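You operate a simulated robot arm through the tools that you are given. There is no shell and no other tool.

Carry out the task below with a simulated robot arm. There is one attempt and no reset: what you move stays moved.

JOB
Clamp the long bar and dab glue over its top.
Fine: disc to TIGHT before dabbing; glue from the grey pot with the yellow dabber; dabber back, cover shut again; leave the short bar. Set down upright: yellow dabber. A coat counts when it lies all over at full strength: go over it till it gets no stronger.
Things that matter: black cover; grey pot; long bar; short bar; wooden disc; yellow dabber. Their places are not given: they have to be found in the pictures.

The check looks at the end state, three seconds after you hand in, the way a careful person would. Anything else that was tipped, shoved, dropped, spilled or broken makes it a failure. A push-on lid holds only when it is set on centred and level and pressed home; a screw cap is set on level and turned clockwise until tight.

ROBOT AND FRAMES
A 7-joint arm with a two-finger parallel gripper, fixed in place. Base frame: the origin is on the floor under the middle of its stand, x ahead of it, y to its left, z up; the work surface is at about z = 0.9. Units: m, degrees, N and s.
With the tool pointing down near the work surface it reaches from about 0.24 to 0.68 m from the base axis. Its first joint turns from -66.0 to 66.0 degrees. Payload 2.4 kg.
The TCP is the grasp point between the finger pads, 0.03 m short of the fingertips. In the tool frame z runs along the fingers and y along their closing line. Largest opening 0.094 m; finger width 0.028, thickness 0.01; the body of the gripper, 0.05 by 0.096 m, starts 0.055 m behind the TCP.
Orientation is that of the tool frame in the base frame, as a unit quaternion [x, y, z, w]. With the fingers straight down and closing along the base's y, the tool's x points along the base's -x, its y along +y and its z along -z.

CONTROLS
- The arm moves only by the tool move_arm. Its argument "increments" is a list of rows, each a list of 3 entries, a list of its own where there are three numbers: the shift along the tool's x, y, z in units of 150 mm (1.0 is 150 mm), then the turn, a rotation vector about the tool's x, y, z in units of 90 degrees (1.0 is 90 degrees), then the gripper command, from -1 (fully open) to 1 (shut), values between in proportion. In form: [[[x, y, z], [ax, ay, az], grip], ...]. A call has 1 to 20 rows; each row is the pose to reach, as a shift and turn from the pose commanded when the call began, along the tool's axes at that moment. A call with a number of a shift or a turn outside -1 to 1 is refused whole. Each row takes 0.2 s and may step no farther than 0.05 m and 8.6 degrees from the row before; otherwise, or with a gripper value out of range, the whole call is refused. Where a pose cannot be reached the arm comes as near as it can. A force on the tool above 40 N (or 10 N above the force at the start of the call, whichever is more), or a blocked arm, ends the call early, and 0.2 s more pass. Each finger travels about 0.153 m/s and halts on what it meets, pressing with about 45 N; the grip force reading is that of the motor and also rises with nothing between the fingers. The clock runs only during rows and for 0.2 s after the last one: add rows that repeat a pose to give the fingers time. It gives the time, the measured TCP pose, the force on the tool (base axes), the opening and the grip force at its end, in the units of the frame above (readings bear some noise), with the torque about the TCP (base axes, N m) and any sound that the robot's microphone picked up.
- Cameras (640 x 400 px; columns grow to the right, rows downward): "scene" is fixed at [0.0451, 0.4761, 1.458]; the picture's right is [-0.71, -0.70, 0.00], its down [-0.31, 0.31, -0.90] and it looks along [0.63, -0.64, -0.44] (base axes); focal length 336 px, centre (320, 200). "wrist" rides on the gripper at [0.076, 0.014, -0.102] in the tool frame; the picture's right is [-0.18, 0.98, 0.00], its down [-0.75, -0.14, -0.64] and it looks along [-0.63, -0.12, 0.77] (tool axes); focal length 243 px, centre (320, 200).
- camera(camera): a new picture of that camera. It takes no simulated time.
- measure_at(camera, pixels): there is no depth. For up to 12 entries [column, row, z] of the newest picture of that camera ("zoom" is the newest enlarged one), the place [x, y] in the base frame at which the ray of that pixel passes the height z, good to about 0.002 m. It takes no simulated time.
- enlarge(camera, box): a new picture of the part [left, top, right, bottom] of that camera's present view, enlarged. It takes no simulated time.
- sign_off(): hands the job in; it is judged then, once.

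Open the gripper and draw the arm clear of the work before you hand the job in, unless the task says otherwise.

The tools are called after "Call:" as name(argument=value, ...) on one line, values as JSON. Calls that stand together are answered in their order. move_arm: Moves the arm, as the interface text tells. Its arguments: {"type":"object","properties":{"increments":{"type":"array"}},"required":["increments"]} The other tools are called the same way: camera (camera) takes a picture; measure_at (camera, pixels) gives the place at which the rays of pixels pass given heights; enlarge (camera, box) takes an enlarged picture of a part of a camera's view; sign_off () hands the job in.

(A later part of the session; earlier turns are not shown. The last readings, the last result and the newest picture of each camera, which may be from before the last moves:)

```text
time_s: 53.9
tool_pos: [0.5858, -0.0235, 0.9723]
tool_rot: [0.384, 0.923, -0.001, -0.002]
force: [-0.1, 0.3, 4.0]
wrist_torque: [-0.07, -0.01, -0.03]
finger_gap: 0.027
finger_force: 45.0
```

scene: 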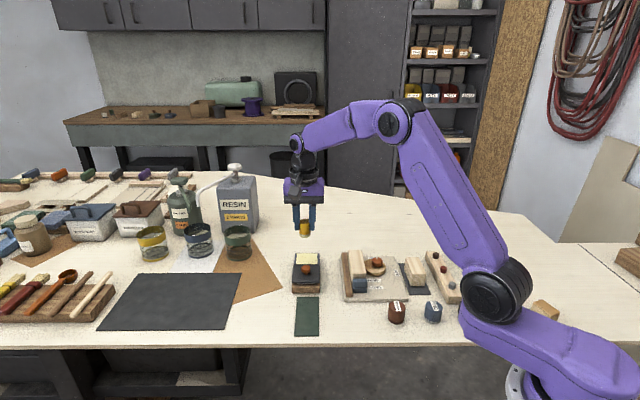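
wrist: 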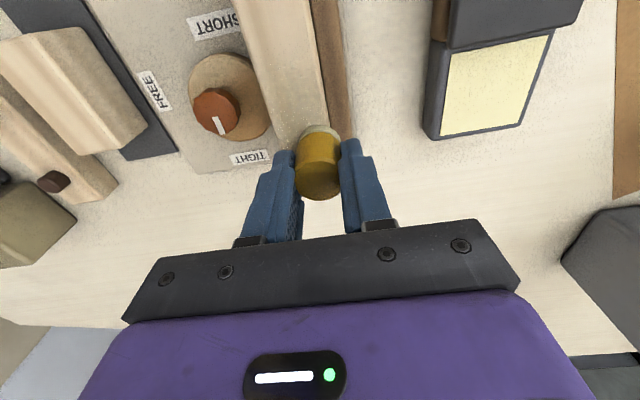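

Dip contact at 4 N. Lift and go back above the bar's rear, stopping ~2 mm above contact.

Call:
move_arm(increments=[[[0.015, 0, 0], [0, 0, 0], 0.6], [[-0.015, 0.015, 0], [0, 0, 0], 0.6], [[0, 0, 0], [0, 0, 0], 0.6], [[0, 0, -0.1], [0, 0, 0], 0.6], [[0, 0, -0.3], [0, 0, 0], 0.6], [[0, 0, -0.5], [0, 0, 0], 0.6], [[-0.01, -0.2, -0.5], [0, 0, 0], 0.6], [[-0.02, -0.4, -0.5], [0, 0, 0], 0.6], [[-0.03, -0.6, -0.5], [0, 0, 0], 0.6], [[-0.035, -0.787, -0.5], [0, 0, 0], 0.6], [[-0.035, -0.787, -0.3], [0, 0, 0], 0.6], [[-0.035, -0.787, -0.18], [0, 0, 0], 0.6], [[-0.035, -0.787, -0.165], [0, 0, 0], 0.6]])

Call:
move_arm(increments=[[[0, 0, 0.003], [0, 0, 0], 0.6], [[0, 0, 0.006], [0, 0, 0], 0.6], [[0, 0, 0.006], [0, 0, 0], 0.6]])

```text
time_s: 56.7
tool_pos: [0.5066, -0.1111, 0.9974]
tool_rot: [0.384, 0.923, 0.0, -0.001]
force: [-1.2, -1.3, 3.4]
wrist_torque: [-0.06, 0.04, -0.01]
finger_gap: 0.0272
finger_force: 45.3
```

```text
time_s: 57.5
tool_pos: [0.5053, -0.1105, 0.9984]
tool_rot: [0.384, 0.923, -0.002, -0.001]
force: [-0.6, 0.3, 11.6]
wrist_torque: [-0.04, 0.1, -0.01]
finger_gap: 0.0272
finger_force: 44.6
```

Contact 11.6 N. Wipe the fence-side lane to the front end.

Call:
move_arm(increments=[[[0.04, 0, -0.001], [0, 0, 0], 0.6], [[0.08, 0, -0.001], [0, 0, 0], 0.6], [[0.12, 0, -0.001], [0, 0, 0], 0.6], [[0.16, 0, -0.001], [0, 0, 0], 0.6], [[0.2, 0, -0.001], [0, 0, 0], 0.6], [[0.24, 0, -0.001], [0, 0, 0], 0.6], [[0.28, 0, -0.001], [0, 0, 0], 0.6], [[0.32, 0, -0.001], [0, 0, 0], 0.6], [[0.36, 0, -0.001], [0, 0, 0], 0.6], [[0.4, 0, -0.001], [0, 0, 0], 0.6], [[0.44, 0, -0.001], [0, 0, 0], 0.6], [[0.48, 0, -0.001], [0, 0, 0], 0.6], [[0.52, 0, -0.001], [0, 0, 0], 0.6], [[0.56, 0, -0.001], [0, 0, 0], 0.6], [[0.59, 0, -0.001], [0, 0, 0], 0.6]])

Call:
enlarge(camera="scene", box=[330, 235, 394, 290])

```text
time_s: 60.7
tool_pos: [0.4433, -0.0478, 0.9966]
tool_rot: [0.384, 0.923, -0.001, -0.001]
force: [1.5, -3.4, 6.7]
wrist_torque: [-0.19, -0.04, 0.0]
finger_gap: 0.0273
finger_force: 45.5
```

```text
7.27 times, centred on (362, 262) of scene
```

zoom: 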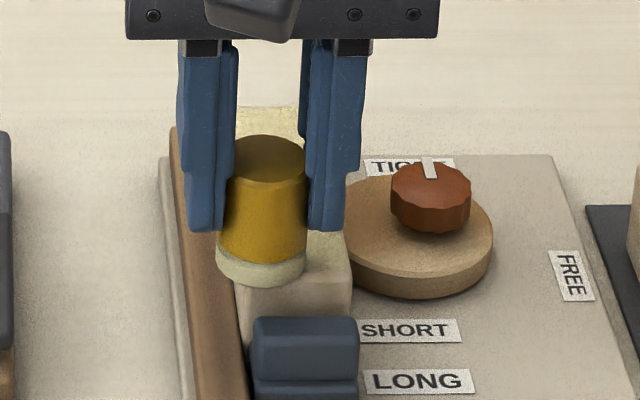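

At the front corner now. Cross over to the disc side and wipe back to the rear.

Call:
move_arm(increments=[[[0, -0.035, 0], [0, 0, 0], 0.6], [[0, -0.07, 0], [0, 0, 0], 0.6], [[0, -0.105, 0], [0, 0, 0], 0.6], [[0, -0.14, 0], [0, 0, 0], 0.6], [[-0.04, -0.14, 0], [0, 0, 0], 0.6], [[-0.08, -0.14, 0], [0, 0, 0], 0.6], [[-0.12, -0.14, 0], [0, 0, 0], 0.6], [[-0.16, -0.14, 0], [0, 0, 0], 0.6], [[-0.2, -0.14, 0], [0, 0, 0], 0.6], [[-0.24, -0.14, 0], [0, 0, 0], 0.6], [[-0.28, -0.14, 0], [0, 0, 0], 0.6], [[-0.32, -0.14, 0], [0, 0, 0], 0.6], [[-0.36, -0.14, 0], [0, 0, 0], 0.6], [[-0.4, -0.14, 0], [0, 0, 0], 0.6], [[-0.44, -0.14, 0], [0, 0, 0], 0.6], [[-0.48, -0.14, 0], [0, 0, 0], 0.6], [[-0.52, -0.14, 0], [0, 0, 0], 0.6], [[-0.56, -0.14, 0], [0, 0, 0], 0.6], [[-0.6, -0.14, 0], [0, 0, 0], 0.6]])

Call:
enlarge(camera="scene", box=[330, 235, 394, 290])

```text
time_s: 64.7
tool_pos: [0.4915, -0.1267, 0.9968]
tool_rot: [0.384, 0.923, 0.0, -0.001]
force: [-0.2, 1.9, 4.8]
wrist_torque: [0.13, -0.01, -0.03]
finger_gap: 0.0271
finger_force: 45.0
```

```text
7.27 times, centred on (362, 262) of scene
```

zoom: 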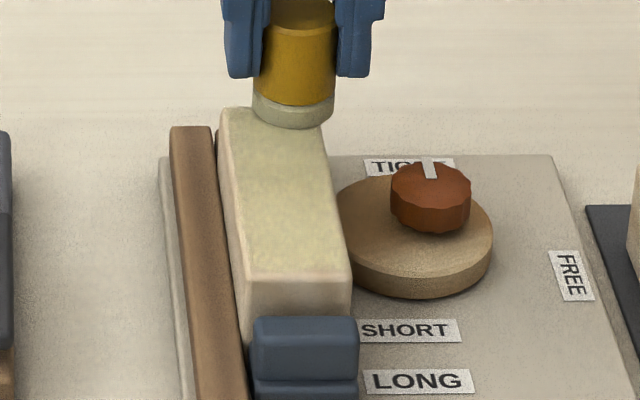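

Continue: sweep across the rear end and then wipe the centre lane forward.

Call:
move_arm(increments=[[[0, 0.045, 0], [0, 0, 0], 0.6], [[0, 0.09, 0], [0, 0, 0], 0.6], [[0, 0.14, 0], [0, 0, 0], 0.6], [[0, 0.1, 0], [0, 0, 0], 0.6], [[0, 0.07, 0], [0, 0, 0], 0.6], [[0.046, 0.07, 0], [0, 0, 0], 0.6], [[0.092, 0.07, 0], [0, 0, 0], 0.6], [[0.138, 0.07, 0], [0, 0, 0], 0.6], [[0.184, 0.07, 0], [0, 0, 0], 0.6], [[0.23, 0.07, 0], [0, 0, 0], 0.6], [[0.276, 0.07, 0], [0, 0, 0], 0.6], [[0.322, 0.07, 0], [0, 0, 0], 0.6], [[0.368, 0.07, 0], [0, 0, 0], 0.6], [[0.414, 0.07, 0], [0, 0, 0], 0.6], [[0.46, 0.07, 0], [0, 0, 0], 0.6], [[0.506, 0.07, 0], [0, 0, 0], 0.6], [[0.552, 0.07, 0], [0, 0, 0], 0.6], [[0.6, 0.07, 0], [0, 0, 0], 0.6]])

Call:
enlarge(camera="scene", box=[330, 235, 394, 290])

```text
time_s: 68.5
tool_pos: [0.4348, -0.0549, 0.9964]
tool_rot: [0.385, 0.923, -0.001, -0.002]
force: [-0.1, -0.2, 0.5]
wrist_torque: [0.01, -0.04, 0.0]
finger_gap: 0.0271
finger_force: 45.0
```

```text
7.27 times, centred on (362, 262) of scene
```

zoom: 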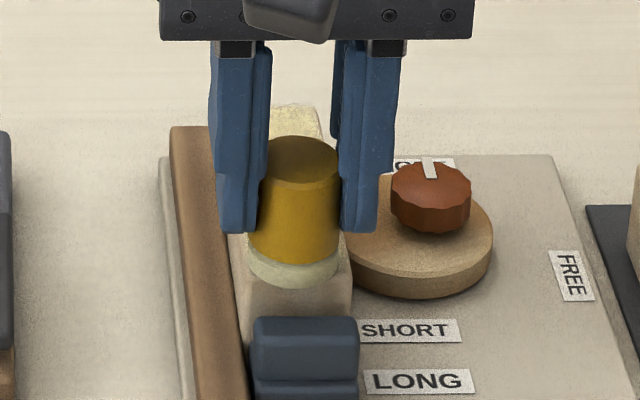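

Contact has faded to ~0.5 N at the end. Lift, re-dip, and look at the bar unshaded meanwhile.

Call:
move_arm(increments=[[[0, 0, -0.15], [0, 0, 0], 0.6], [[0, 0, -0.35], [0, 0, 0], 0.6], [[-0.14, 0.21, -0.35], [0, 0, 0], 0.6], [[-0.28, 0.42, -0.35], [0, 0, 0], 0.6], [[-0.42, 0.64, -0.35], [0, 0, 0], 0.6], [[-0.565, 0.857, -0.35], [0, 0, 0], 0.6], [[-0.565, 0.857, -0.1], [0, 0, 0], 0.6], [[-0.565, 0.857, 0.1], [0, 0, 0], 0.6], [[-0.565, 0.857, 0.14], [0, 0, 0], 0.6], [[-0.565, 0.857, 0.15], [0, 0, 0], 0.6], [[-0.565, 0.857, 0.156], [0, 0, 0], 0.6], [[-0.565, 0.857, 0.16], [0, 0, 0], 0.6], [[-0.565, 0.857, 0.16], [0, 0, 0], 0.6]])

Call:
enlarge(camera="scene", box=[344, 246, 374, 276])

Call:
enlarge(camera="scene", box=[280, 215, 335, 295])

```text
time_s: 71.3
tool_pos: [0.5864, -0.0244, 0.9734]
tool_rot: [0.385, 0.923, -0.001, -0.001]
force: [0.1, 0.3, 1.2]
wrist_torque: [-0.06, 0.0, -0.01]
finger_gap: 0.0269
finger_force: 44.6
```

```text
13.33 times, centred on (359, 261) of scene
```

zoom: 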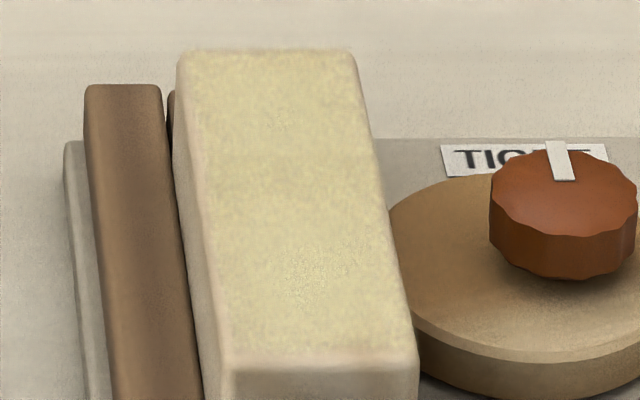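

```text
5.00 times, centred on (308, 255) of scene
```

zoom: 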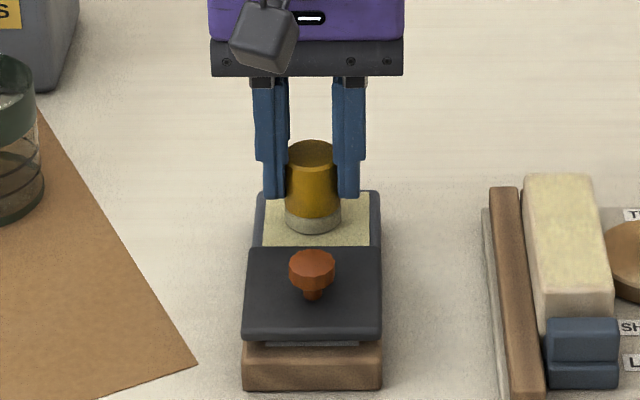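

The coat is denser than before but there are still mottled patches (zoom (315,270)). Press the dip a bit firmer, then do another full pass.

Call:
move_arm(increments=[[[0, 0, 0.004], [0, 0, 0], 0.6], [[0.015, 0, 0.006], [0, 0, 0], 0.6], [[-0.015, 0.015, 0.006], [0, 0, 0], 0.6], [[0, 0, 0.006], [0, 0, 0], 0.6]])

Call:
move_arm(increments=[[[0, 0, -0.1], [0, 0, 0], 0.6], [[0, 0, -0.3], [0, 0, 0], 0.6], [[0, 0, -0.5], [0, 0, 0], 0.6], [[-0.01, -0.2, -0.5], [0, 0, 0], 0.6], [[-0.02, -0.4, -0.5], [0, 0, 0], 0.6], [[-0.03, -0.6, -0.5], [0, 0, 0], 0.6], [[-0.035, -0.787, -0.5], [0, 0, 0], 0.6], [[-0.035, -0.787, -0.3], [0, 0, 0], 0.6], [[-0.035, -0.787, -0.18], [0, 0, 0], 0.6], [[-0.035, -0.787, -0.167], [0, 0, 0], 0.6], [[-0.035, -0.787, -0.163], [0, 0, 0], 0.6], [[-0.035, -0.787, -0.163], [0, 0, 0], 0.6]])

```text
time_s: 72.3
tool_pos: [0.5876, -0.0256, 0.9711]
tool_rot: [0.384, 0.923, 0.0, 0.001]
force: [2.5, -0.2, 10.5]
wrist_torque: [0.01, -0.13, -0.01]
finger_gap: 0.027
finger_force: 44.8
```

```text
time_s: 74.9
tool_pos: [0.5069, -0.1114, 0.9962]
tool_rot: [0.383, 0.924, 0.0, 0.0]
force: [-4.4, 2.7, 22.6]
wrist_torque: [0.08, 0.42, -0.04]
finger_gap: 0.0272
finger_force: 45.3
```

Contact 22.6 N, a bit high; ease by ~0.4 mm and wipe the fence lane forward.

Call:
move_arm(increments=[[[0, 0, -0.0025], [0, 0, 0], 0.6], [[0.04, 0, -0.0025], [0, 0, 0], 0.6], [[0.08, 0, -0.0025], [0, 0, 0], 0.6], [[0.12, 0, -0.0025], [0, 0, 0], 0.6], [[0.16, 0, -0.0025], [0, 0, 0], 0.6], [[0.2, 0, -0.0025], [0, 0, 0], 0.6], [[0.24, 0, -0.0025], [0, 0, 0], 0.6], [[0.28, 0, -0.0025], [0, 0, 0], 0.6], [[0.32, 0, -0.0025], [0, 0, 0], 0.6], [[0.36, 0, -0.0025], [0, 0, 0], 0.6], [[0.4, 0, -0.0025], [0, 0, 0], 0.6], [[0.44, 0, -0.0025], [0, 0, 0], 0.6], [[0.48, 0, -0.0025], [0, 0, 0], 0.6], [[0.52, 0, -0.0025], [0, 0, 0], 0.6], [[0.56, 0, -0.0025], [0, 0, 0], 0.6], [[0.6, 0, -0.0025], [0, 0, 0], 0.6]])

Call:
move_arm(increments=[[[0, -0.035, 0], [0, 0, 0], 0.6], [[0, -0.07, 0], [0, 0, 0], 0.6], [[0, -0.105, 0], [0, 0, 0], 0.6], [[0, -0.14, 0], [0, 0, 0], 0.6], [[-0.04, -0.14, 0], [0, 0, 0], 0.6], [[-0.08, -0.14, 0], [0, 0, 0], 0.6], [[-0.12, -0.14, 0], [0, 0, 0], 0.6], [[-0.16, -0.14, 0], [0, 0, 0], 0.6], [[-0.2, -0.14, 0], [0, 0, 0], 0.6], [[-0.24, -0.14, 0], [0, 0, 0], 0.6], [[-0.28, -0.14, 0], [0, 0, 0], 0.6], [[-0.32, -0.14, 0], [0, 0, 0], 0.6], [[-0.36, -0.14, 0], [0, 0, 0], 0.6], [[-0.4, -0.14, 0], [0, 0, 0], 0.6], [[-0.44, -0.14, 0], [0, 0, 0], 0.6], [[-0.48, -0.14, 0], [0, 0, 0], 0.6], [[-0.52, -0.14, 0], [0, 0, 0], 0.6], [[-0.56, -0.14, 0], [0, 0, 0], 0.6], [[-0.6, -0.14, 0], [0, 0, 0], 0.6]])

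Call:
move_arm(increments=[[[0, 0.045, 0], [0, 0, 0], 0.6], [[0, 0.09, 0], [0, 0, 0], 0.6], [[0, 0.14, 0], [0, 0, 0], 0.6], [[0, 0.1, 0], [0, 0, 0], 0.6], [[0, 0.07, 0.001], [0, 0, 0], 0.6], [[0.046, 0.07, 0.002], [0, 0, 0], 0.6], [[0.092, 0.07, 0.002], [0, 0, 0], 0.6], [[0.138, 0.07, 0.002], [0, 0, 0], 0.6], [[0.184, 0.07, 0.002], [0, 0, 0], 0.6], [[0.23, 0.07, 0.002], [0, 0, 0], 0.6], [[0.276, 0.07, 0.002], [0, 0, 0], 0.6], [[0.322, 0.07, 0.002], [0, 0, 0], 0.6], [[0.368, 0.07, 0.002], [0, 0, 0], 0.6], [[0.414, 0.07, 0.002], [0, 0, 0], 0.6], [[0.46, 0.07, 0.002], [0, 0, 0], 0.6], [[0.506, 0.07, 0.002], [0, 0, 0], 0.6], [[0.552, 0.07, 0.002], [0, 0, 0], 0.6], [[0.6, 0.07, 0.002], [0, 0, 0], 0.6]])

```text
time_s: 78.3
tool_pos: [0.4429, -0.0479, 0.9962]
tool_rot: [0.385, 0.923, -0.001, -0.001]
force: [0.6, -1.2, 4.7]
wrist_torque: [-0.12, -0.03, 0.02]
finger_gap: 0.0266
finger_force: 44.6
```

```text
time_s: 82.3
tool_pos: [0.4907, -0.1268, 0.9962]
tool_rot: [0.385, 0.923, -0.001, -0.001]
force: [-2.6, 1.1, 7.7]
wrist_torque: [0.08, 0.13, 0.01]
finger_gap: 0.027
finger_force: 44.7
```

```text
time_s: 86.1
tool_pos: [0.4353, -0.0548, 0.9969]
tool_rot: [0.384, 0.923, -0.001, -0.002]
force: [1.8, -2.8, 10.8]
wrist_torque: [-0.16, -0.14, -0.03]
finger_gap: 0.0274
finger_force: 45.8
```

Pass complete with steady 5–11 N contact. Lift and move aside to inspect the coat.

Call:
move_arm(increments=[[[0, 0, -0.15], [0, 0, 0], 0.6], [[0, 0, -0.35], [0, 0, 0], 0.6], [[-0.14, 0.21, -0.35], [0, 0, 0], 0.6], [[-0.28, 0.42, -0.35], [0, 0, 0], 0.6], [[-0.42, 0.64, -0.35], [0, 0, 0], 0.6], [[-0.565, 0.857, -0.35], [0, 0, 0], 0.6], [[-0.565, 0.857, -0.35], [0, 0, 0], 0.6]])

Call:
enlarge(camera="scene", box=[344, 246, 374, 276])

Call:
enlarge(camera="wrist", box=[60, 0, 260, 170])

```text
time_s: 87.7
tool_pos: [0.5867, -0.0239, 1.0491]
tool_rot: [0.384, 0.923, 0.0, -0.002]
force: [-0.5, -0.2, -0.6]
wrist_torque: [0.0, -0.01, -0.01]
finger_gap: 0.0278
finger_force: 45.1
```

```text
13.33 times, centred on (359, 261) of scene
```

zoom: 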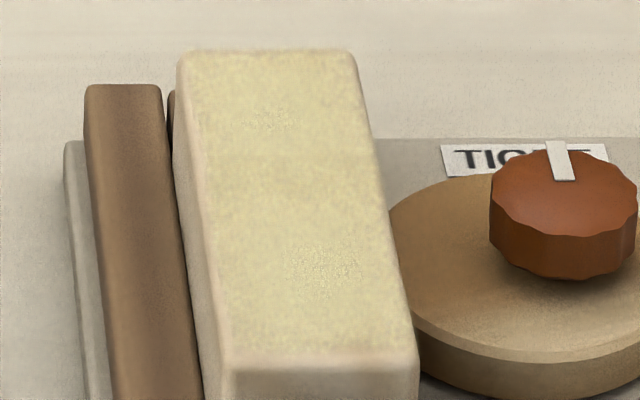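

```text
2.35 times, centred on (160, 85) of wrist
```

zoom: 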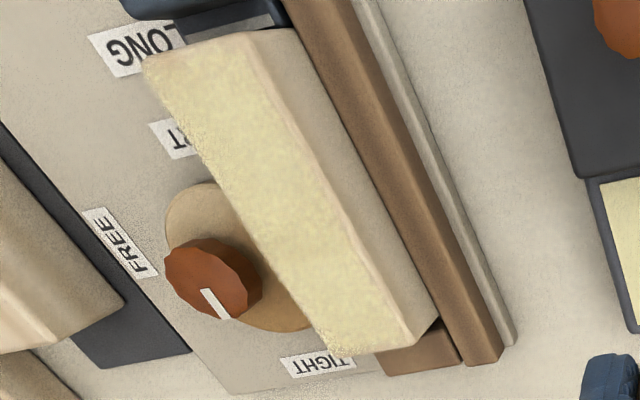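

The coat covers the top with only the rounded arrises paler on fence/front sides. I'll reload and do another pass with wider lanes toward the edges, then compare strength.

Call:
move_arm(increments=[[[0, 0, 0.2], [0, 0, 0], 0.6], [[0, 0, 0.4], [0, 0, 0], 0.6], [[0, 0, 0.49], [0, 0, 0], 0.6], [[0, 0, 0.502], [0, 0, 0], 0.6], [[0, 0, 0.508], [0, 0, 0], 0.6], [[0, 0, 0.511], [0, 0, 0], 0.6], [[0.015, 0, 0.511], [0, 0, 0], 0.6], [[-0.015, 0.015, 0.511], [0, 0, 0], 0.6], [[0, 0, 0.511], [0, 0, 0], 0.6]])

Call:
move_arm(increments=[[[0, 0, -0.1], [0, 0, 0], 0.6], [[0, 0, -0.3], [0, 0, 0], 0.6], [[0, 0, -0.5], [0, 0, 0], 0.6], [[-0.01, -0.2, -0.5], [0, 0, 0], 0.6], [[-0.02, -0.4, -0.5], [0, 0, 0], 0.6], [[-0.03, -0.6, -0.5], [0, 0, 0], 0.6], [[-0.05, -0.767, -0.5], [0, 0, 0], 0.6], [[-0.05, -0.767, -0.3], [0, 0, 0], 0.6], [[-0.05, -0.767, -0.18], [0, 0, 0], 0.6], [[-0.05, -0.767, -0.168], [0, 0, 0], 0.6], [[-0.05, -0.767, -0.164], [0, 0, 0], 0.6], [[-0.05, -0.767, -0.164], [0, 0, 0], 0.6]])

```text
time_s: 89.7
tool_pos: [0.5857, -0.0239, 0.9722]
tool_rot: [0.383, 0.924, -0.001, -0.002]
force: [2.5, -0.1, 3.6]
wrist_torque: [0.08, -0.06, -0.02]
finger_gap: 0.0276
finger_force: 44.9
```

```text
time_s: 92.3
tool_pos: [0.5106, -0.1109, 0.9968]
tool_rot: [0.384, 0.923, 0.0, -0.001]
force: [-0.7, 0.2, 1.1]
wrist_torque: [0.0, 0.04, 0.0]
finger_gap: 0.0276
finger_force: 45.0
```

At the rear fence-side edge with light contact; add 0.4 mm and wipe the edge lane forward, across the front, and back along the disc-side edge.

Call:
move_arm(increments=[[[0, 0, 0.003], [0, 0, 0], 0.6], [[0.04, 0, 0.003], [0, 0, 0], 0.6], [[0.08, 0, 0.003], [0, 0, 0], 0.6], [[0.12, 0, 0.003], [0, 0, 0], 0.6], [[0.16, 0, 0.003], [0, 0, 0], 0.6], [[0.2, 0, 0.003], [0, 0, 0], 0.6], [[0.24, 0, 0.003], [0, 0, 0], 0.6], [[0.28, 0, 0.003], [0, 0, 0], 0.6], [[0.32, 0, 0.003], [0, 0, 0], 0.6], [[0.36, 0, 0.003], [0, 0, 0], 0.6], [[0.4, 0, 0.003], [0, 0, 0], 0.6], [[0.44, 0, 0.003], [0, 0, 0], 0.6], [[0.48, 0, 0.003], [0, 0, 0], 0.6], [[0.52, 0, 0.003], [0, 0, 0], 0.6], [[0.56, 0, 0.003], [0, 0, 0], 0.6], [[0.6, 0, 0.003], [0, 0, 0], 0.6], [[0.63, 0, 0.003], [0, 0, 0], 0.6]])

Call:
move_arm(increments=[[[0, -0.04, 0], [0, 0, 0], 0.6], [[0, -0.08, 0], [0, 0, 0], 0.6], [[0, -0.12, 0], [0, 0, 0], 0.6], [[0, -0.18, 0], [0, 0, 0], 0.6], [[-0.04, -0.18, 0], [0, 0, 0], 0.6], [[-0.08, -0.18, 0], [0, 0, 0], 0.6], [[-0.12, -0.18, 0], [0, 0, 0], 0.6], [[-0.16, -0.18, 0], [0, 0, 0], 0.6], [[-0.2, -0.18, 0], [0, 0, 0], 0.6], [[-0.24, -0.18, 0], [0, 0, 0], 0.6], [[-0.28, -0.18, 0], [0, 0, 0], 0.6], [[-0.32, -0.18, 0], [0, 0, 0], 0.6], [[-0.36, -0.18, 0], [0, 0, 0], 0.6], [[-0.4, -0.18, 0], [0, 0, 0], 0.6], [[-0.45, -0.18, 0], [0, 0, 0], 0.6], [[-0.5, -0.18, 0], [0, 0, 0], 0.6], [[-0.55, -0.18, 0], [0, 0, 0], 0.6], [[-0.6, -0.18, 0], [0, 0, 0], 0.6], [[-0.63, -0.18, 0], [0, 0, 0], 0.6]])

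Call:
move_arm(increments=[[[0, 0.045, 0], [0, 0, 0], 0.6], [[0, 0.09, 0], [0, 0, 0], 0.6], [[0, 0.13, 0], [0, 0, 0], 0.6], [[0, 0.18, 0], [0, 0, 0], 0.6], [[0, 0.13, 0], [0, 0, 0], 0.6], [[0, 0.09, 0], [0, 0, 0], 0.6], [[0.05, 0.09, 0.001], [0, 0, 0], 0.6], [[0.1, 0.09, 0.001], [0, 0, 0], 0.6], [[0.15, 0.09, 0.001], [0, 0, 0], 0.6], [[0.2, 0.09, 0.001], [0, 0, 0], 0.6], [[0.25, 0.09, 0.001], [0, 0, 0], 0.6], [[0.3, 0.09, 0.001], [0, 0, 0], 0.6], [[0.35, 0.09, 0.001], [0, 0, 0], 0.6], [[0.4, 0.09, 0.001], [0, 0, 0], 0.6], [[0.45, 0.09, 0.001], [0, 0, 0], 0.6], [[0.5, 0.09, 0.001], [0, 0, 0], 0.6], [[0.55, 0.09, 0.001], [0, 0, 0], 0.6], [[0.6, 0.09, 0.001], [0, 0, 0], 0.6], [[0.63, 0.09, 0.001], [0, 0, 0], 0.6]])

```text
time_s: 95.9
tool_pos: [0.4436, -0.0439, 0.9971]
tool_rot: [0.384, 0.923, -0.001, -0.001]
force: [2.8, -4.4, 13.4]
wrist_torque: [-0.27, -0.13, -0.01]
finger_gap: 0.0276
finger_force: 44.8
```

```text
time_s: 99.9
tool_pos: [0.491, -0.1291, 0.9975]
tool_rot: [0.384, 0.923, -0.001, -0.002]
force: [-1.3, 0.8, 5.9]
wrist_torque: [0.09, 0.08, -0.01]
finger_gap: 0.0275
finger_force: 45.2
```

```text
time_s: 103.9
tool_pos: [0.4337, -0.0539, 0.9973]
tool_rot: [0.385, 0.923, 0.0, -0.002]
force: [3.1, -3.3, 12.2]
wrist_torque: [-0.16, -0.22, 0.02]
finger_gap: 0.0276
finger_force: 45.1
```

Pass 4 done with good contact. Lift, move aside to the same spot above the pot and compare the coat.

Call:
move_arm(increments=[[[0, 0, -0.15], [0, 0, 0], 0.6], [[0, 0, -0.35], [0, 0, 0], 0.6], [[-0.14, 0.21, -0.35], [0, 0, 0], 0.6], [[-0.28, 0.42, -0.35], [0, 0, 0], 0.6], [[-0.42, 0.64, -0.35], [0, 0, 0], 0.6], [[-0.575, 0.855, -0.35], [0, 0, 0], 0.6], [[-0.575, 0.855, -0.35], [0, 0, 0], 0.6]])

Call:
enlarge(camera="scene", box=[344, 246, 374, 276])

Call:
enlarge(camera="wrist", box=[60, 0, 260, 170])

```text
time_s: 105.5
tool_pos: [0.5861, -0.0242, 1.0491]
tool_rot: [0.384, 0.923, -0.001, -0.002]
force: [-0.3, -1.3, -0.3]
wrist_torque: [0.01, 0.0, -0.01]
finger_gap: 0.0272
finger_force: 44.9
```

```text
13.33 times, centred on (359, 261) of scene
```

zoom: 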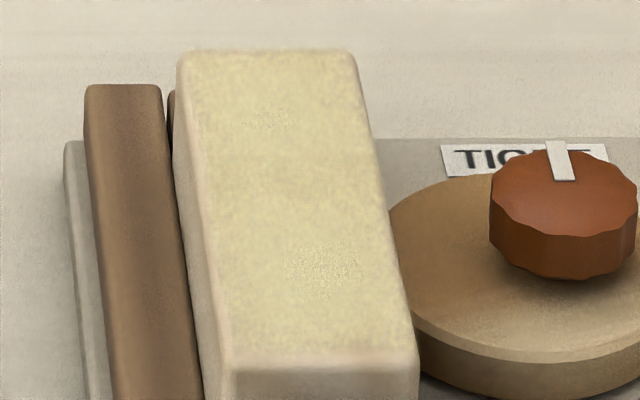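

```text
2.35 times, centred on (160, 85) of wrist
```

zoom: 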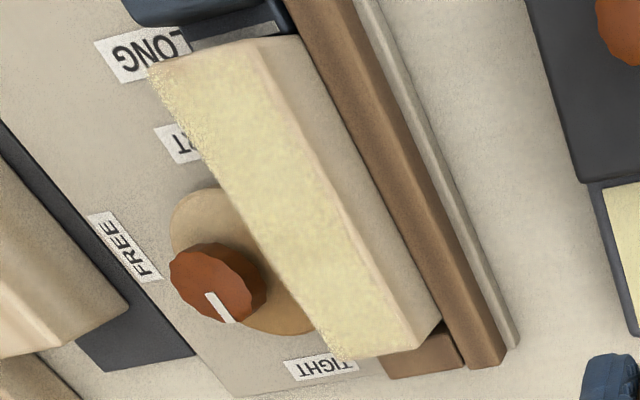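

Colour and cover look the same as after the previous pass. I'll view the bar from straight above with the wrist camera to verify edge-to-edge cover.

Call:
move_arm(increments=[[[0, -0.2, 0], [0, 0, 0], 0.6], [[0, -0.4, 0], [0, 0, 0], 0.6], [[0, -0.6, 0], [0, 0, 0], 0.6], [[-0.05, -0.8, 0], [0, 0, 0], 0.6], [[-0.1, -0.93, 0], [0, 0, 0], 0.6], [[-0.1, -0.93, 0], [0, 0, 0], 0.6]])

Call:
camera(camera="wrist")

Call:
enlarge(camera="wrist", box=[230, 0, 410, 130])

```text
time_s: 106.9
tool_pos: [0.4976, -0.1338, 1.0478]
tool_rot: [0.384, 0.923, -0.001, -0.001]
force: [-0.7, 0.6, -0.9]
wrist_torque: [-0.02, -0.02, -0.01]
finger_gap: 0.0275
finger_force: 44.7
```

```text
taken
```

wrist: 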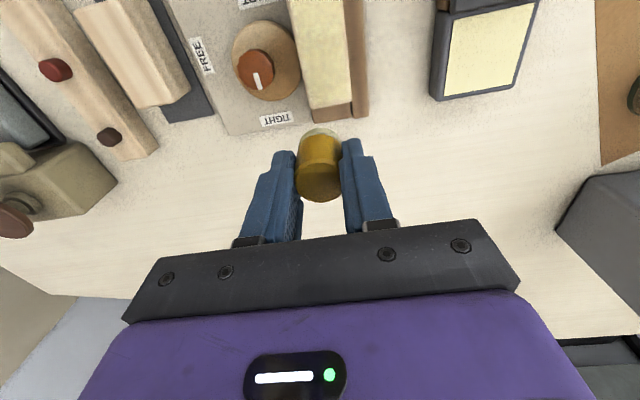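

```text
3.08 times, centred on (320, 65) of wrist
```

zoom: 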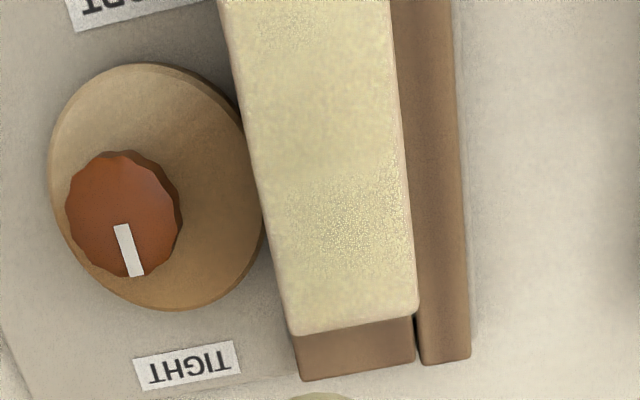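

Rear half is covered edge to edge. Shift back to view the front half.

Call:
move_arm(increments=[[[0.2, 0, 0], [0, 0, 0], 0.6], [[0.4, 0, 0], [0, 0, 0], 0.6], [[0.45, 0, 0], [0, 0, 0], 0.6], [[0.45, 0, 0], [0, 0, 0], 0.6]])

Call:
enlarge(camera="wrist", box=[230, 0, 410, 130])

```text
time_s: 107.9
tool_pos: [0.449, -0.0846, 1.0486]
tool_rot: [0.384, 0.923, -0.001, -0.001]
force: [-0.1, -0.1, 0.7]
wrist_torque: [0.02, 0.03, 0.01]
finger_gap: 0.0274
finger_force: 45.1
```

```text
3.08 times, centred on (320, 65) of wrist
```

zoom: 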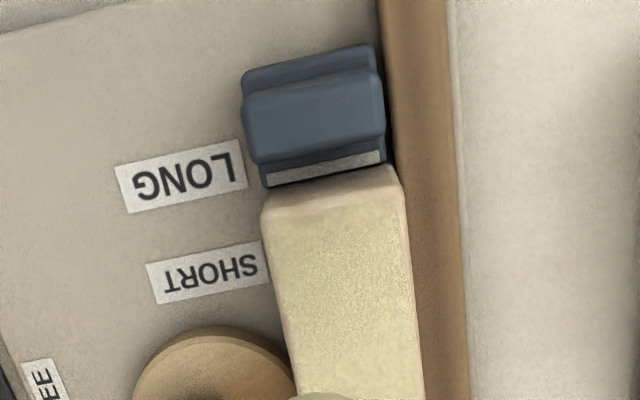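

Front half is covered to the arris too. To be sure it's at full strength, I'll reload and make one more full pass, then compare again.

Call:
move_arm(increments=[[[-0.1, 0.2, 0], [0, 0, 0], 0.6], [[-0.2, 0.4, 0], [0, 0, 0], 0.6], [[-0.3, 0.6, 0], [0, 0, 0], 0.6], [[-0.35, 0.8, 0], [0, 0, 0], 0.6], [[-0.35, 0.93, 0], [0, 0, 0], 0.6], [[-0.35, 0.93, 0.2], [0, 0, 0], 0.6], [[-0.35, 0.93, 0.4], [0, 0, 0], 0.6], [[-0.35, 0.93, 0.49], [0, 0, 0], 0.6], [[-0.35, 0.93, 0.502], [0, 0, 0], 0.6], [[-0.35, 0.93, 0.508], [0, 0, 0], 0.6], [[-0.35, 0.93, 0.512], [0, 0, 0], 0.6], [[-0.335, 0.93, 0.512], [0, 0, 0], 0.6], [[-0.35, 0.93, 0.512], [0, 0, 0], 0.6]])

Call:
enlarge(camera="scene", box=[280, 215, 335, 295])

```text
time_s: 110.7
tool_pos: [0.5848, -0.0233, 0.9721]
tool_rot: [0.384, 0.923, -0.001, -0.001]
force: [-2.3, 2.0, 6.0]
wrist_torque: [0.1, 0.07, 0.06]
finger_gap: 0.0278
finger_force: 46.0
```

```text
5.00 times, centred on (308, 255) of scene
```

zoom: 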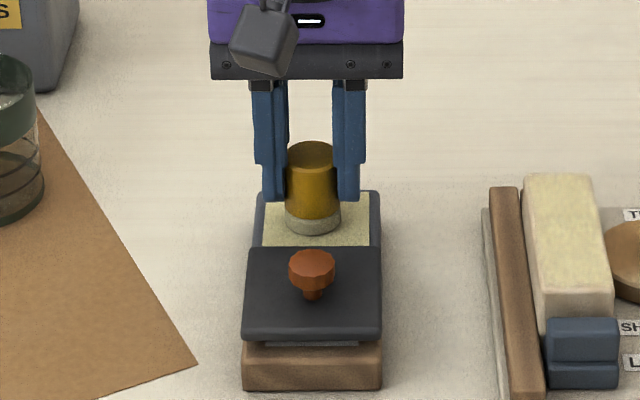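

Reloaded with 6 N contact. Back to the bar's rear for the final pass.

Call:
move_arm(increments=[[[0, 0, -0.1], [0, 0, 0], 0.6], [[0, 0, -0.3], [0, 0, 0], 0.6], [[0, 0, -0.5], [0, 0, 0], 0.6], [[-0.01, -0.2, -0.5], [0, 0, 0], 0.6], [[-0.02, -0.4, -0.5], [0, 0, 0], 0.6], [[-0.03, -0.6, -0.5], [0, 0, 0], 0.6], [[-0.045, -0.777, -0.5], [0, 0, 0], 0.6], [[-0.045, -0.777, -0.3], [0, 0, 0], 0.6], [[-0.045, -0.777, -0.18], [0, 0, 0], 0.6], [[-0.045, -0.777, -0.168], [0, 0, 0], 0.6], [[-0.045, -0.777, -0.163], [0, 0, 0], 0.6], [[-0.045, -0.777, -0.163], [0, 0, 0], 0.6]])

```text
time_s: 113.3
tool_pos: [0.5076, -0.1108, 0.9973]
tool_rot: [0.384, 0.923, -0.001, -0.002]
force: [-1.1, 0.2, 2.2]
wrist_torque: [0.03, 0.08, 0.01]
finger_gap: 0.0273
finger_force: 45.2
```

Light contact 2 N; add 0.3 mm and wipe the full circuit again.

Call:
move_arm(increments=[[[0, 0, 0.002], [0, 0, 0], 0.6], [[0.04, 0, 0.002], [0, 0, 0], 0.6], [[0.08, 0, 0.002], [0, 0, 0], 0.6], [[0.12, 0, 0.002], [0, 0, 0], 0.6], [[0.16, 0, 0.002], [0, 0, 0], 0.6], [[0.2, 0, 0.002], [0, 0, 0], 0.6], [[0.24, 0, 0.002], [0, 0, 0], 0.6], [[0.28, 0, 0.002], [0, 0, 0], 0.6], [[0.32, 0, 0.002], [0, 0, 0], 0.6], [[0.36, 0, 0.002], [0, 0, 0], 0.6], [[0.4, 0, 0.002], [0, 0, 0], 0.6], [[0.44, 0, 0.002], [0, 0, 0], 0.6], [[0.48, 0, 0.002], [0, 0, 0], 0.6], [[0.52, 0, 0.002], [0, 0, 0], 0.6], [[0.56, 0, 0.002], [0, 0, 0], 0.6], [[0.6, 0, 0.002], [0, 0, 0], 0.6], [[0.62, 0, 0.002], [0, 0, 0], 0.6]])

Call:
move_arm(increments=[[[0, -0.04, 0], [0, 0, 0], 0.6], [[0, -0.08, 0], [0, 0, 0], 0.6], [[0, -0.12, 0], [0, 0, 0], 0.6], [[0, -0.16, 0], [0, 0, 0], 0.6], [[-0.04, -0.16, 0], [0, 0, 0], 0.6], [[-0.08, -0.16, 0], [0, 0, 0], 0.6], [[-0.12, -0.16, 0], [0, 0, 0], 0.6], [[-0.16, -0.16, 0], [0, 0, 0], 0.6], [[-0.2, -0.16, 0], [0, 0, 0], 0.6], [[-0.24, -0.16, 0], [0, 0, 0], 0.6], [[-0.28, -0.16, 0], [0, 0, 0], 0.6], [[-0.32, -0.16, 0], [0, 0, 0], 0.6], [[-0.36, -0.16, 0], [0, 0, 0], 0.6], [[-0.4, -0.16, 0], [0, 0, 0], 0.6], [[-0.45, -0.16, 0], [0, 0, 0], 0.6], [[-0.5, -0.16, 0], [0, 0, 0], 0.6], [[-0.55, -0.16, 0], [0, 0, 0], 0.6], [[-0.59, -0.16, 0], [0, 0, 0], 0.6], [[-0.62, -0.16, 0], [0, 0, 0], 0.6]])

Call:
move_arm(increments=[[[0, 0.04, 0], [0, 0, 0], 0.6], [[0, 0.08, 0], [0, 0, 0], 0.6], [[0, 0.12, 0], [0, 0, 0], 0.6], [[0, 0.16, 0], [0, 0, 0], 0.6], [[0, 0.12, 0], [0, 0, 0], 0.6], [[0, 0.08, 0], [0, 0, 0], 0.6], [[0.05, 0.08, 0.001], [0, 0, 0], 0.6], [[0.1, 0.08, 0.001], [0, 0, 0], 0.6], [[0.15, 0.08, 0.001], [0, 0, 0], 0.6], [[0.2, 0.08, 0.001], [0, 0, 0], 0.6], [[0.25, 0.08, 0.001], [0, 0, 0], 0.6], [[0.3, 0.08, 0.001], [0, 0, 0], 0.6], [[0.35, 0.08, 0.001], [0, 0, 0], 0.6], [[0.4, 0.08, 0.001], [0, 0, 0], 0.6], [[0.45, 0.08, 0.001], [0, 0, 0], 0.6], [[0.5, 0.08, 0.001], [0, 0, 0], 0.6], [[0.55, 0.08, 0.001], [0, 0, 0], 0.6], [[0.6, 0.08, 0.001], [0, 0, 0], 0.6], [[0.62, 0.08, 0.001], [0, 0, 0], 0.6]])

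```text
time_s: 116.9
tool_pos: [0.4425, -0.0464, 0.996]
tool_rot: [0.384, 0.923, -0.001, -0.001]
force: [4.9, -3.8, 17.4]
wrist_torque: [-0.32, -0.26, 0.0]
finger_gap: 0.0274
finger_force: 45.0
```

```text
time_s: 120.9
tool_pos: [0.4903, -0.1279, 0.9952]
tool_rot: [0.384, 0.923, -0.001, -0.001]
force: [-4.4, 5.3, 16.6]
wrist_torque: [0.27, 0.22, -0.04]
finger_gap: 0.0275
finger_force: 45.0
```

```text
time_s: 124.9
tool_pos: [0.4338, -0.053, 0.9959]
tool_rot: [0.384, 0.923, 0.0, -0.001]
force: [4.0, -2.8, 15.9]
wrist_torque: [-0.21, -0.25, 0.01]
finger_gap: 0.0273
finger_force: 44.8
```

Full pass at 15–17 N. Lift, move aside above the pot to compare the coat.

Call:
move_arm(increments=[[[0, 0, -0.15], [0, 0, 0], 0.6], [[0, 0, -0.35], [0, 0, 0], 0.6], [[-0.14, 0.21, -0.35], [0, 0, 0], 0.6], [[-0.28, 0.42, -0.35], [0, 0, 0], 0.6], [[-0.42, 0.64, -0.35], [0, 0, 0], 0.6], [[-0.575, 0.855, -0.35], [0, 0, 0], 0.6], [[-0.575, 0.855, -0.35], [0, 0, 0], 0.6]])

Call:
enlarge(camera="scene", box=[344, 246, 374, 276])

Call:
enlarge(camera="wrist", box=[60, 0, 260, 170])

```text
time_s: 126.5
tool_pos: [0.586, -0.0235, 1.0482]
tool_rot: [0.385, 0.923, -0.001, -0.002]
force: [0.4, -0.6, 0.1]
wrist_torque: [-0.01, 0.03, 0.01]
finger_gap: 0.0274
finger_force: 45.3
```

```text
13.33 times, centred on (359, 261) of scene
```

zoom: 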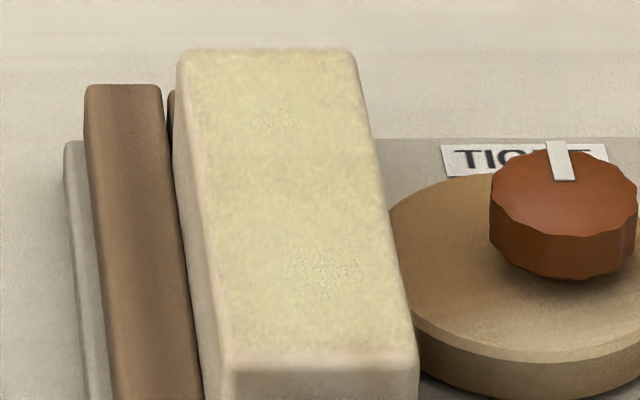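

```text
2.35 times, centred on (160, 85) of wrist
```

zoom: 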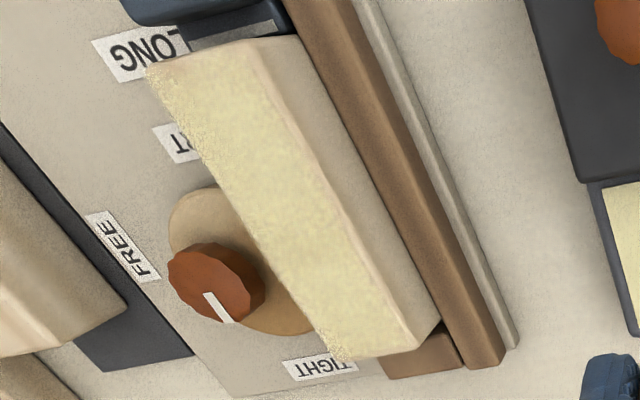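

No change from the last pass: coat is at full strength. Now carry the dabber back to its original spot (0.369,0.021), first at clear height.

Call:
move_arm(increments=[[[0.16, -0.105, 0], [0, 0, 0], 0.6], [[0.32, -0.21, 0], [0, 0, 0], 0.6], [[0.48, -0.315, 0], [0, 0, 0], 0.6], [[0.62, -0.41, 0], [0, 0, 0], 0.6]])

Call:
move_arm(increments=[[[0.16, -0.105, 0], [0, 0, 0], 0.6], [[0.32, -0.21, 0], [0, 0, 0], 0.6], [[0.48, -0.315, 0], [0, 0, 0], 0.6], [[0.62, -0.41, 0], [0, 0, 0], 0.6], [[0.62, -0.41, 0.2], [0, 0, 0], 0.6], [[0.62, -0.41, 0.4], [0, 0, 0], 0.6], [[0.62, -0.41, 0.58], [0, 0, 0], 0.6], [[0.62, -0.41, 0.6], [0, 0, 0], 0.6], [[0.62, -0.41, 0.6], [0, 0, 0], 0.6]])

Call:
enlarge(camera="scene", box=[335, 260, 395, 335])

```text
time_s: 127.5
tool_pos: [0.4757, -0.0011, 1.047]
tool_rot: [0.383, 0.924, -0.001, -0.001]
force: [-0.3, -0.1, 0.2]
wrist_torque: [-0.04, -0.01, -0.04]
finger_gap: 0.0274
finger_force: 45.3
```

```text
time_s: 129.5
tool_pos: [0.3672, 0.0217, 0.958]
tool_rot: [0.384, 0.923, -0.001, -0.001]
force: [-0.3, 1.0, -0.9]
wrist_torque: [0.03, 0.0, 0.01]
finger_gap: 0.0276
finger_force: 44.7
```

```text
5.33 times, centred on (365, 298) of scene
```

zoom: 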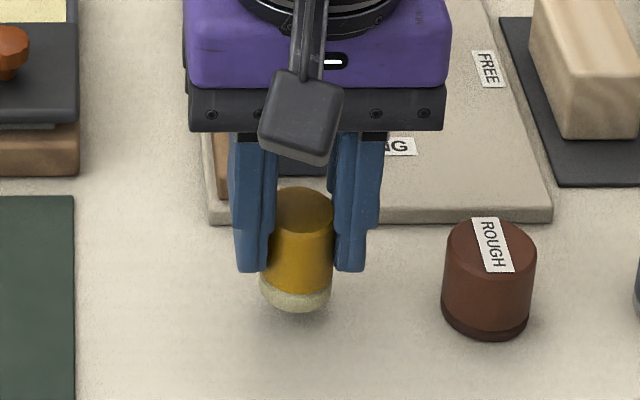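

Above the original spot, upright. Lower slowly: 8 mm then fine steps.

Call:
move_arm(increments=[[[0, 0, 0.03], [0, 0, 0], 0.6], [[0, 0, 0.05], [0, 0, 0], 0.6], [[0, 0, 0.056], [0, 0, 0], 0.6], [[0, 0, 0.059], [0, 0, 0], 0.6], [[0, 0, 0.059], [0, 0, 0], 0.6]])

```text
time_s: 130.7
tool_pos: [0.3675, 0.0205, 0.9512]
tool_rot: [0.384, 0.924, -0.002, -0.002]
force: [-0.3, 0.3, -0.6]
wrist_torque: [0.04, 0.02, 0.03]
finger_gap: 0.0276
finger_force: 44.7
```

No contact yet at ~0.950. Continue in 0.5 mm steps.

Call:
move_arm(increments=[[[0, 0, 0.003], [0, 0, 0], 0.6], [[0, 0, 0.006], [0, 0, 0], 0.6], [[0, 0, 0.006], [0, 0, 0], 0.6]])

```text
time_s: 131.5
tool_pos: [0.3667, 0.0198, 0.9497]
tool_rot: [0.385, 0.923, -0.001, -0.002]
force: [-0.1, 0.5, 0.0]
wrist_torque: [0.03, 0.0, -0.01]
finger_gap: 0.0276
finger_force: 44.6
```

Call:
move_arm(increments=[[[0, 0, 0.003], [0, 0, 0], 0.6], [[0, 0, 0.006], [0, 0, 0], 0.6], [[0, 0, 0.006], [0, 0, 0], 0.6]])

```text
time_s: 132.3
tool_pos: [0.3665, 0.0204, 0.948]
tool_rot: [0.385, 0.923, -0.001, 0.0]
force: [0.2, 0.3, -0.1]
wrist_torque: [0.03, 0.01, -0.01]
finger_gap: 0.0276
finger_force: 45.6
```

Still no contact force; keep lowering by small steps.

Call:
move_arm(increments=[[[0, 0, 0.003], [0, 0, 0], 0.6], [[0, 0, 0.006], [0, 0, 0], 0.6], [[0, 0, 0.009], [0, 0, 0], 0.6], [[0, 0, 0.009], [0, 0, 0], 0.6]])

Call:
enlarge(camera="scene", box=[335, 275, 395, 335])

```text
time_s: 133.3
tool_pos: [0.367, 0.0207, 0.9464]
tool_rot: [0.385, 0.923, 0.0, -0.001]
force: [0.3, -0.5, 5.2]
wrist_torque: [0.01, 0.01, -0.01]
finger_gap: 0.0275
finger_force: 45.4
```

```text
6.67 times, centred on (365, 305) of scene
```

zoom: 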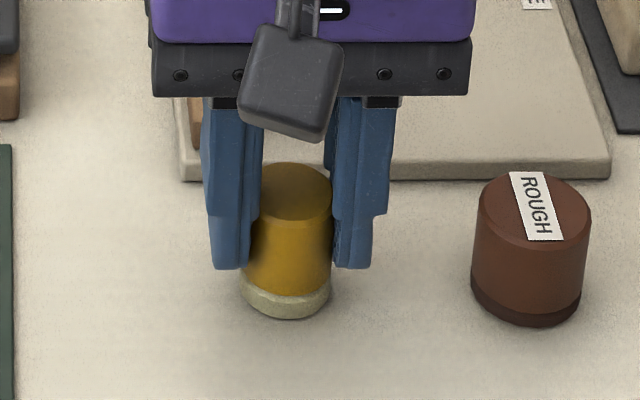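

Contact 5 N: dabber is standing on the table. Open the fingers and rise straight up.

Call:
move_arm(increments=[[[0, 0, 0], [0, 0, 0], 0.3], [[0, 0, 0], [0, 0, 0], 0.1], [[0, 0, 0], [0, 0, 0], -0.1], [[0, 0, -0.1], [0, 0, 0], -0.1], [[0, 0, -0.3], [0, 0, 0], -0.1], [[0, 0, -0.55], [0, 0, 0], -0.1], [[0, 0, -0.7], [0, 0, 0], -0.1]])

Call:
enlarge(camera="scene", box=[335, 275, 395, 335])

Call:
camera(camera="wrist")

```text
time_s: 134.9
tool_pos: [0.3676, 0.0211, 1.0524]
tool_rot: [0.385, 0.923, -0.002, -0.002]
force: [0.7, -0.5, -0.5]
wrist_torque: [0.01, -0.01, -0.03]
finger_gap: 0.0515
finger_force: 0.1
```

```text
6.67 times, centred on (365, 305) of scene
```

zoom: 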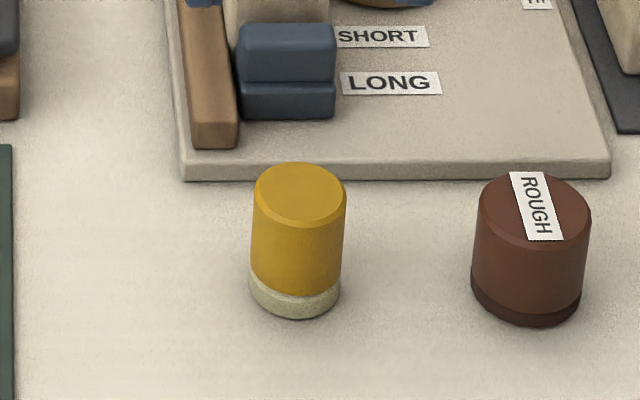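

```text
taken
```

wrist: 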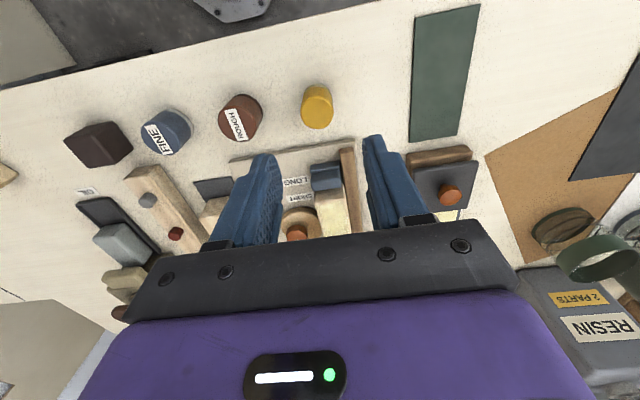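

The dabber stands upright. I'll measure how near it is to its original position.

Call:
enlarge(camera="wrist", box=[270, 60, 370, 150])

Call:
measure_at(camera="scene", pixels=[[362.0, 304.0, 0.94], [360.3, 303.9, 0.94]])

```text
4.44 times, centred on (320, 105) of wrist
```

zoom: 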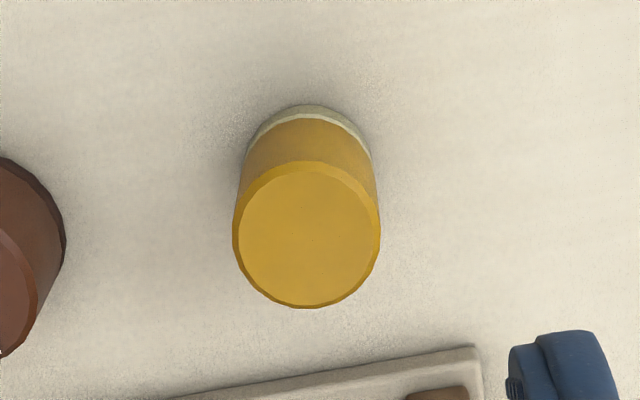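

```text
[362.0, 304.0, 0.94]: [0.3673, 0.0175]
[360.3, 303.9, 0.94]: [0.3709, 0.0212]
```

Call:
measure_at(camera="zoom", pixels=[[307, 240, 0.94], [307, 240, 0.938]])

```text
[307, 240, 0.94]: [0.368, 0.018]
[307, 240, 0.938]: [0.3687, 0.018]
```

Within ~3 mm of its original place, fine. Next, move above the cover's knob (open position ≈ (0.529,0.028)).

Call:
move_arm(increments=[[[-0.15, 0.16, 0], [0, 0, 0], -0.1], [[-0.3, 0.32, 0], [0, 0, 0], -0.1], [[-0.45, 0.48, 0], [0, 0, 0], -0.1], [[-0.6, 0.64, 0], [0, 0, 0], -0.1], [[-0.729, 0.793, 0], [0, 0, 0], -0.1], [[-0.729, 0.793, 0], [0, 0, 0], -0.1]])

Call:
camera(camera="wrist")

Call:
enlarge(camera="wrist", box=[260, 60, 400, 170])

Call:
enlarge(camera="scene", box=[280, 225, 335, 295])

```text
time_s: 136.3
tool_pos: [0.5295, 0.0275, 1.0501]
tool_rot: [0.384, 0.923, -0.002, -0.001]
force: [0.3, -0.6, 0.2]
wrist_torque: [-0.01, 0.0, 0.0]
finger_gap: 0.0518
finger_force: 0.0
```

```text
taken
```

wrist: 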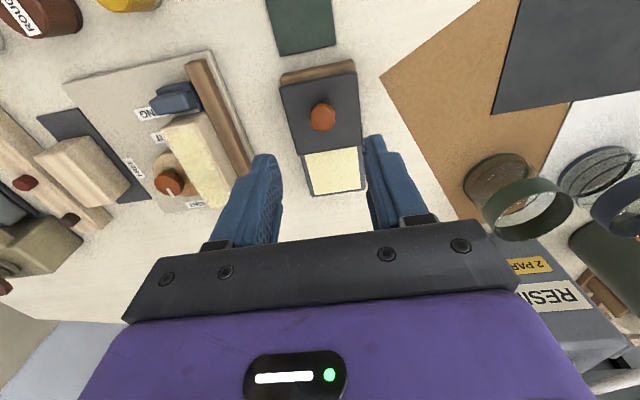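

```text
3.64 times, centred on (330, 115) of wrist
```

zoom: 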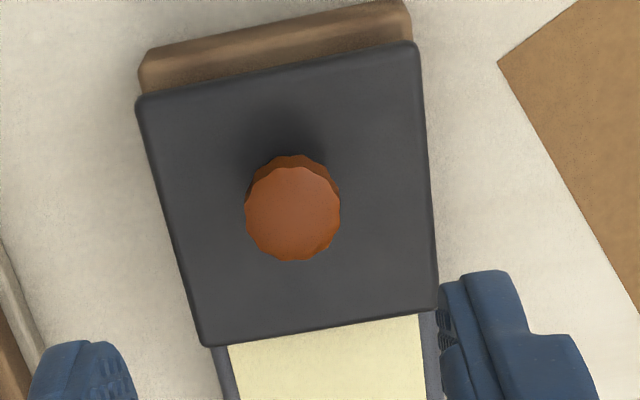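

```text
5.71 times, centred on (308, 260) of scene
```

zoom: 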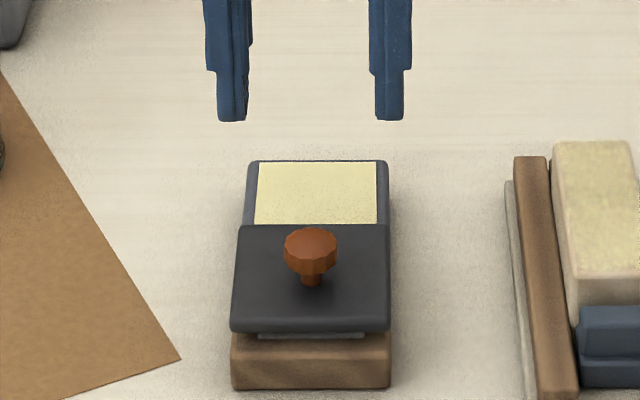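

Measuring the knob in this view before descending.

Call:
measure_at(camera="wrist", pixels=[[322.3, 118.3, 0.955], [322.3, 118.3, 0.952]])

```text
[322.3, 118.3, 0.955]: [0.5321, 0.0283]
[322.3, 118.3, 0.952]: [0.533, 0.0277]
```

Knob at (0.532,0.028). Descend around it and close.

Call:
move_arm(increments=[[[-0.009, 0.012, 0.15], [0, 0, 0], -0.1], [[-0.009, 0.012, 0.3], [0, 0, 0], -0.1], [[-0.009, 0.012, 0.45], [0, 0, 0], -0.1], [[-0.009, 0.012, 0.53], [0, 0, 0], -0.1], [[-0.009, 0.012, 0.53], [0, 0, 0], 0.7], [[-0.009, 0.012, 0.53], [0, 0, 0], 0.7], [[-0.009, 0.012, 0.53], [0, 0, 0], 0.7]])

Call:
enlarge(camera="scene", box=[280, 225, 335, 295])

```text
time_s: 137.9
tool_pos: [0.5319, 0.0273, 0.9712]
tool_rot: [0.384, 0.923, 0.0, -0.001]
force: [2.0, 0.6, -5.1]
wrist_torque: [-0.04, -0.42, -0.06]
finger_gap: 0.0214
finger_force: 45.0
```

```text
5.71 times, centred on (308, 260) of scene
```

zoom: 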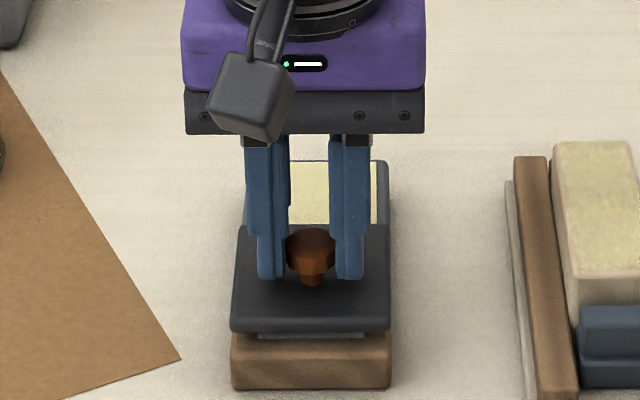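

Gripped (21.4 mm). Slide the cover back (+u, tool −x) about 58 mm first.

Call:
move_arm(increments=[[[-0.04, 0, 0], [0, 0, 0], 0.7], [[-0.08, 0, 0], [0, 0, 0], 0.7], [[-0.12, 0, 0], [0, 0, 0], 0.7], [[-0.16, 0, 0], [0, 0, 0], 0.7], [[-0.2, 0, 0], [0, 0, 0], 0.7], [[-0.24, 0, 0], [0, 0, 0], 0.7], [[-0.28, 0, 0], [0, 0, 0], 0.7], [[-0.32, 0, 0], [0, 0, 0], 0.7], [[-0.36, 0, 0], [0, 0, 0], 0.7], [[-0.39, 0, 0], [0, 0, 0], 0.7]])

Call:
enlarge(camera="scene", box=[280, 225, 335, 295])

```text
time_s: 140.1
tool_pos: [0.5709, -0.0124, 0.9724]
tool_rot: [0.383, 0.924, -0.001, -0.004]
force: [7.1, 8.8, -32.5]
wrist_torque: [0.61, 0.15, 0.01]
finger_gap: 0.0211
finger_force: 45.2
```

```text
5.71 times, centred on (308, 260) of scene
```

zoom: 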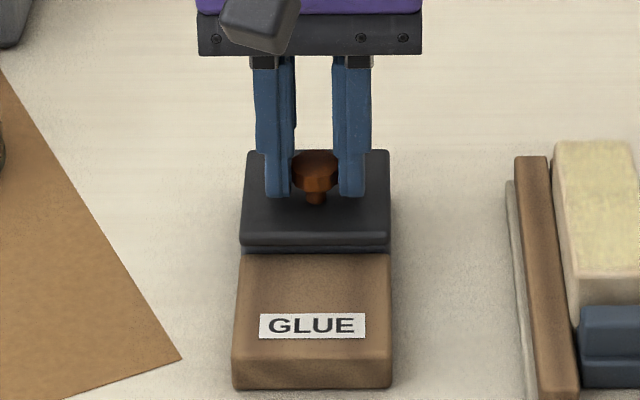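

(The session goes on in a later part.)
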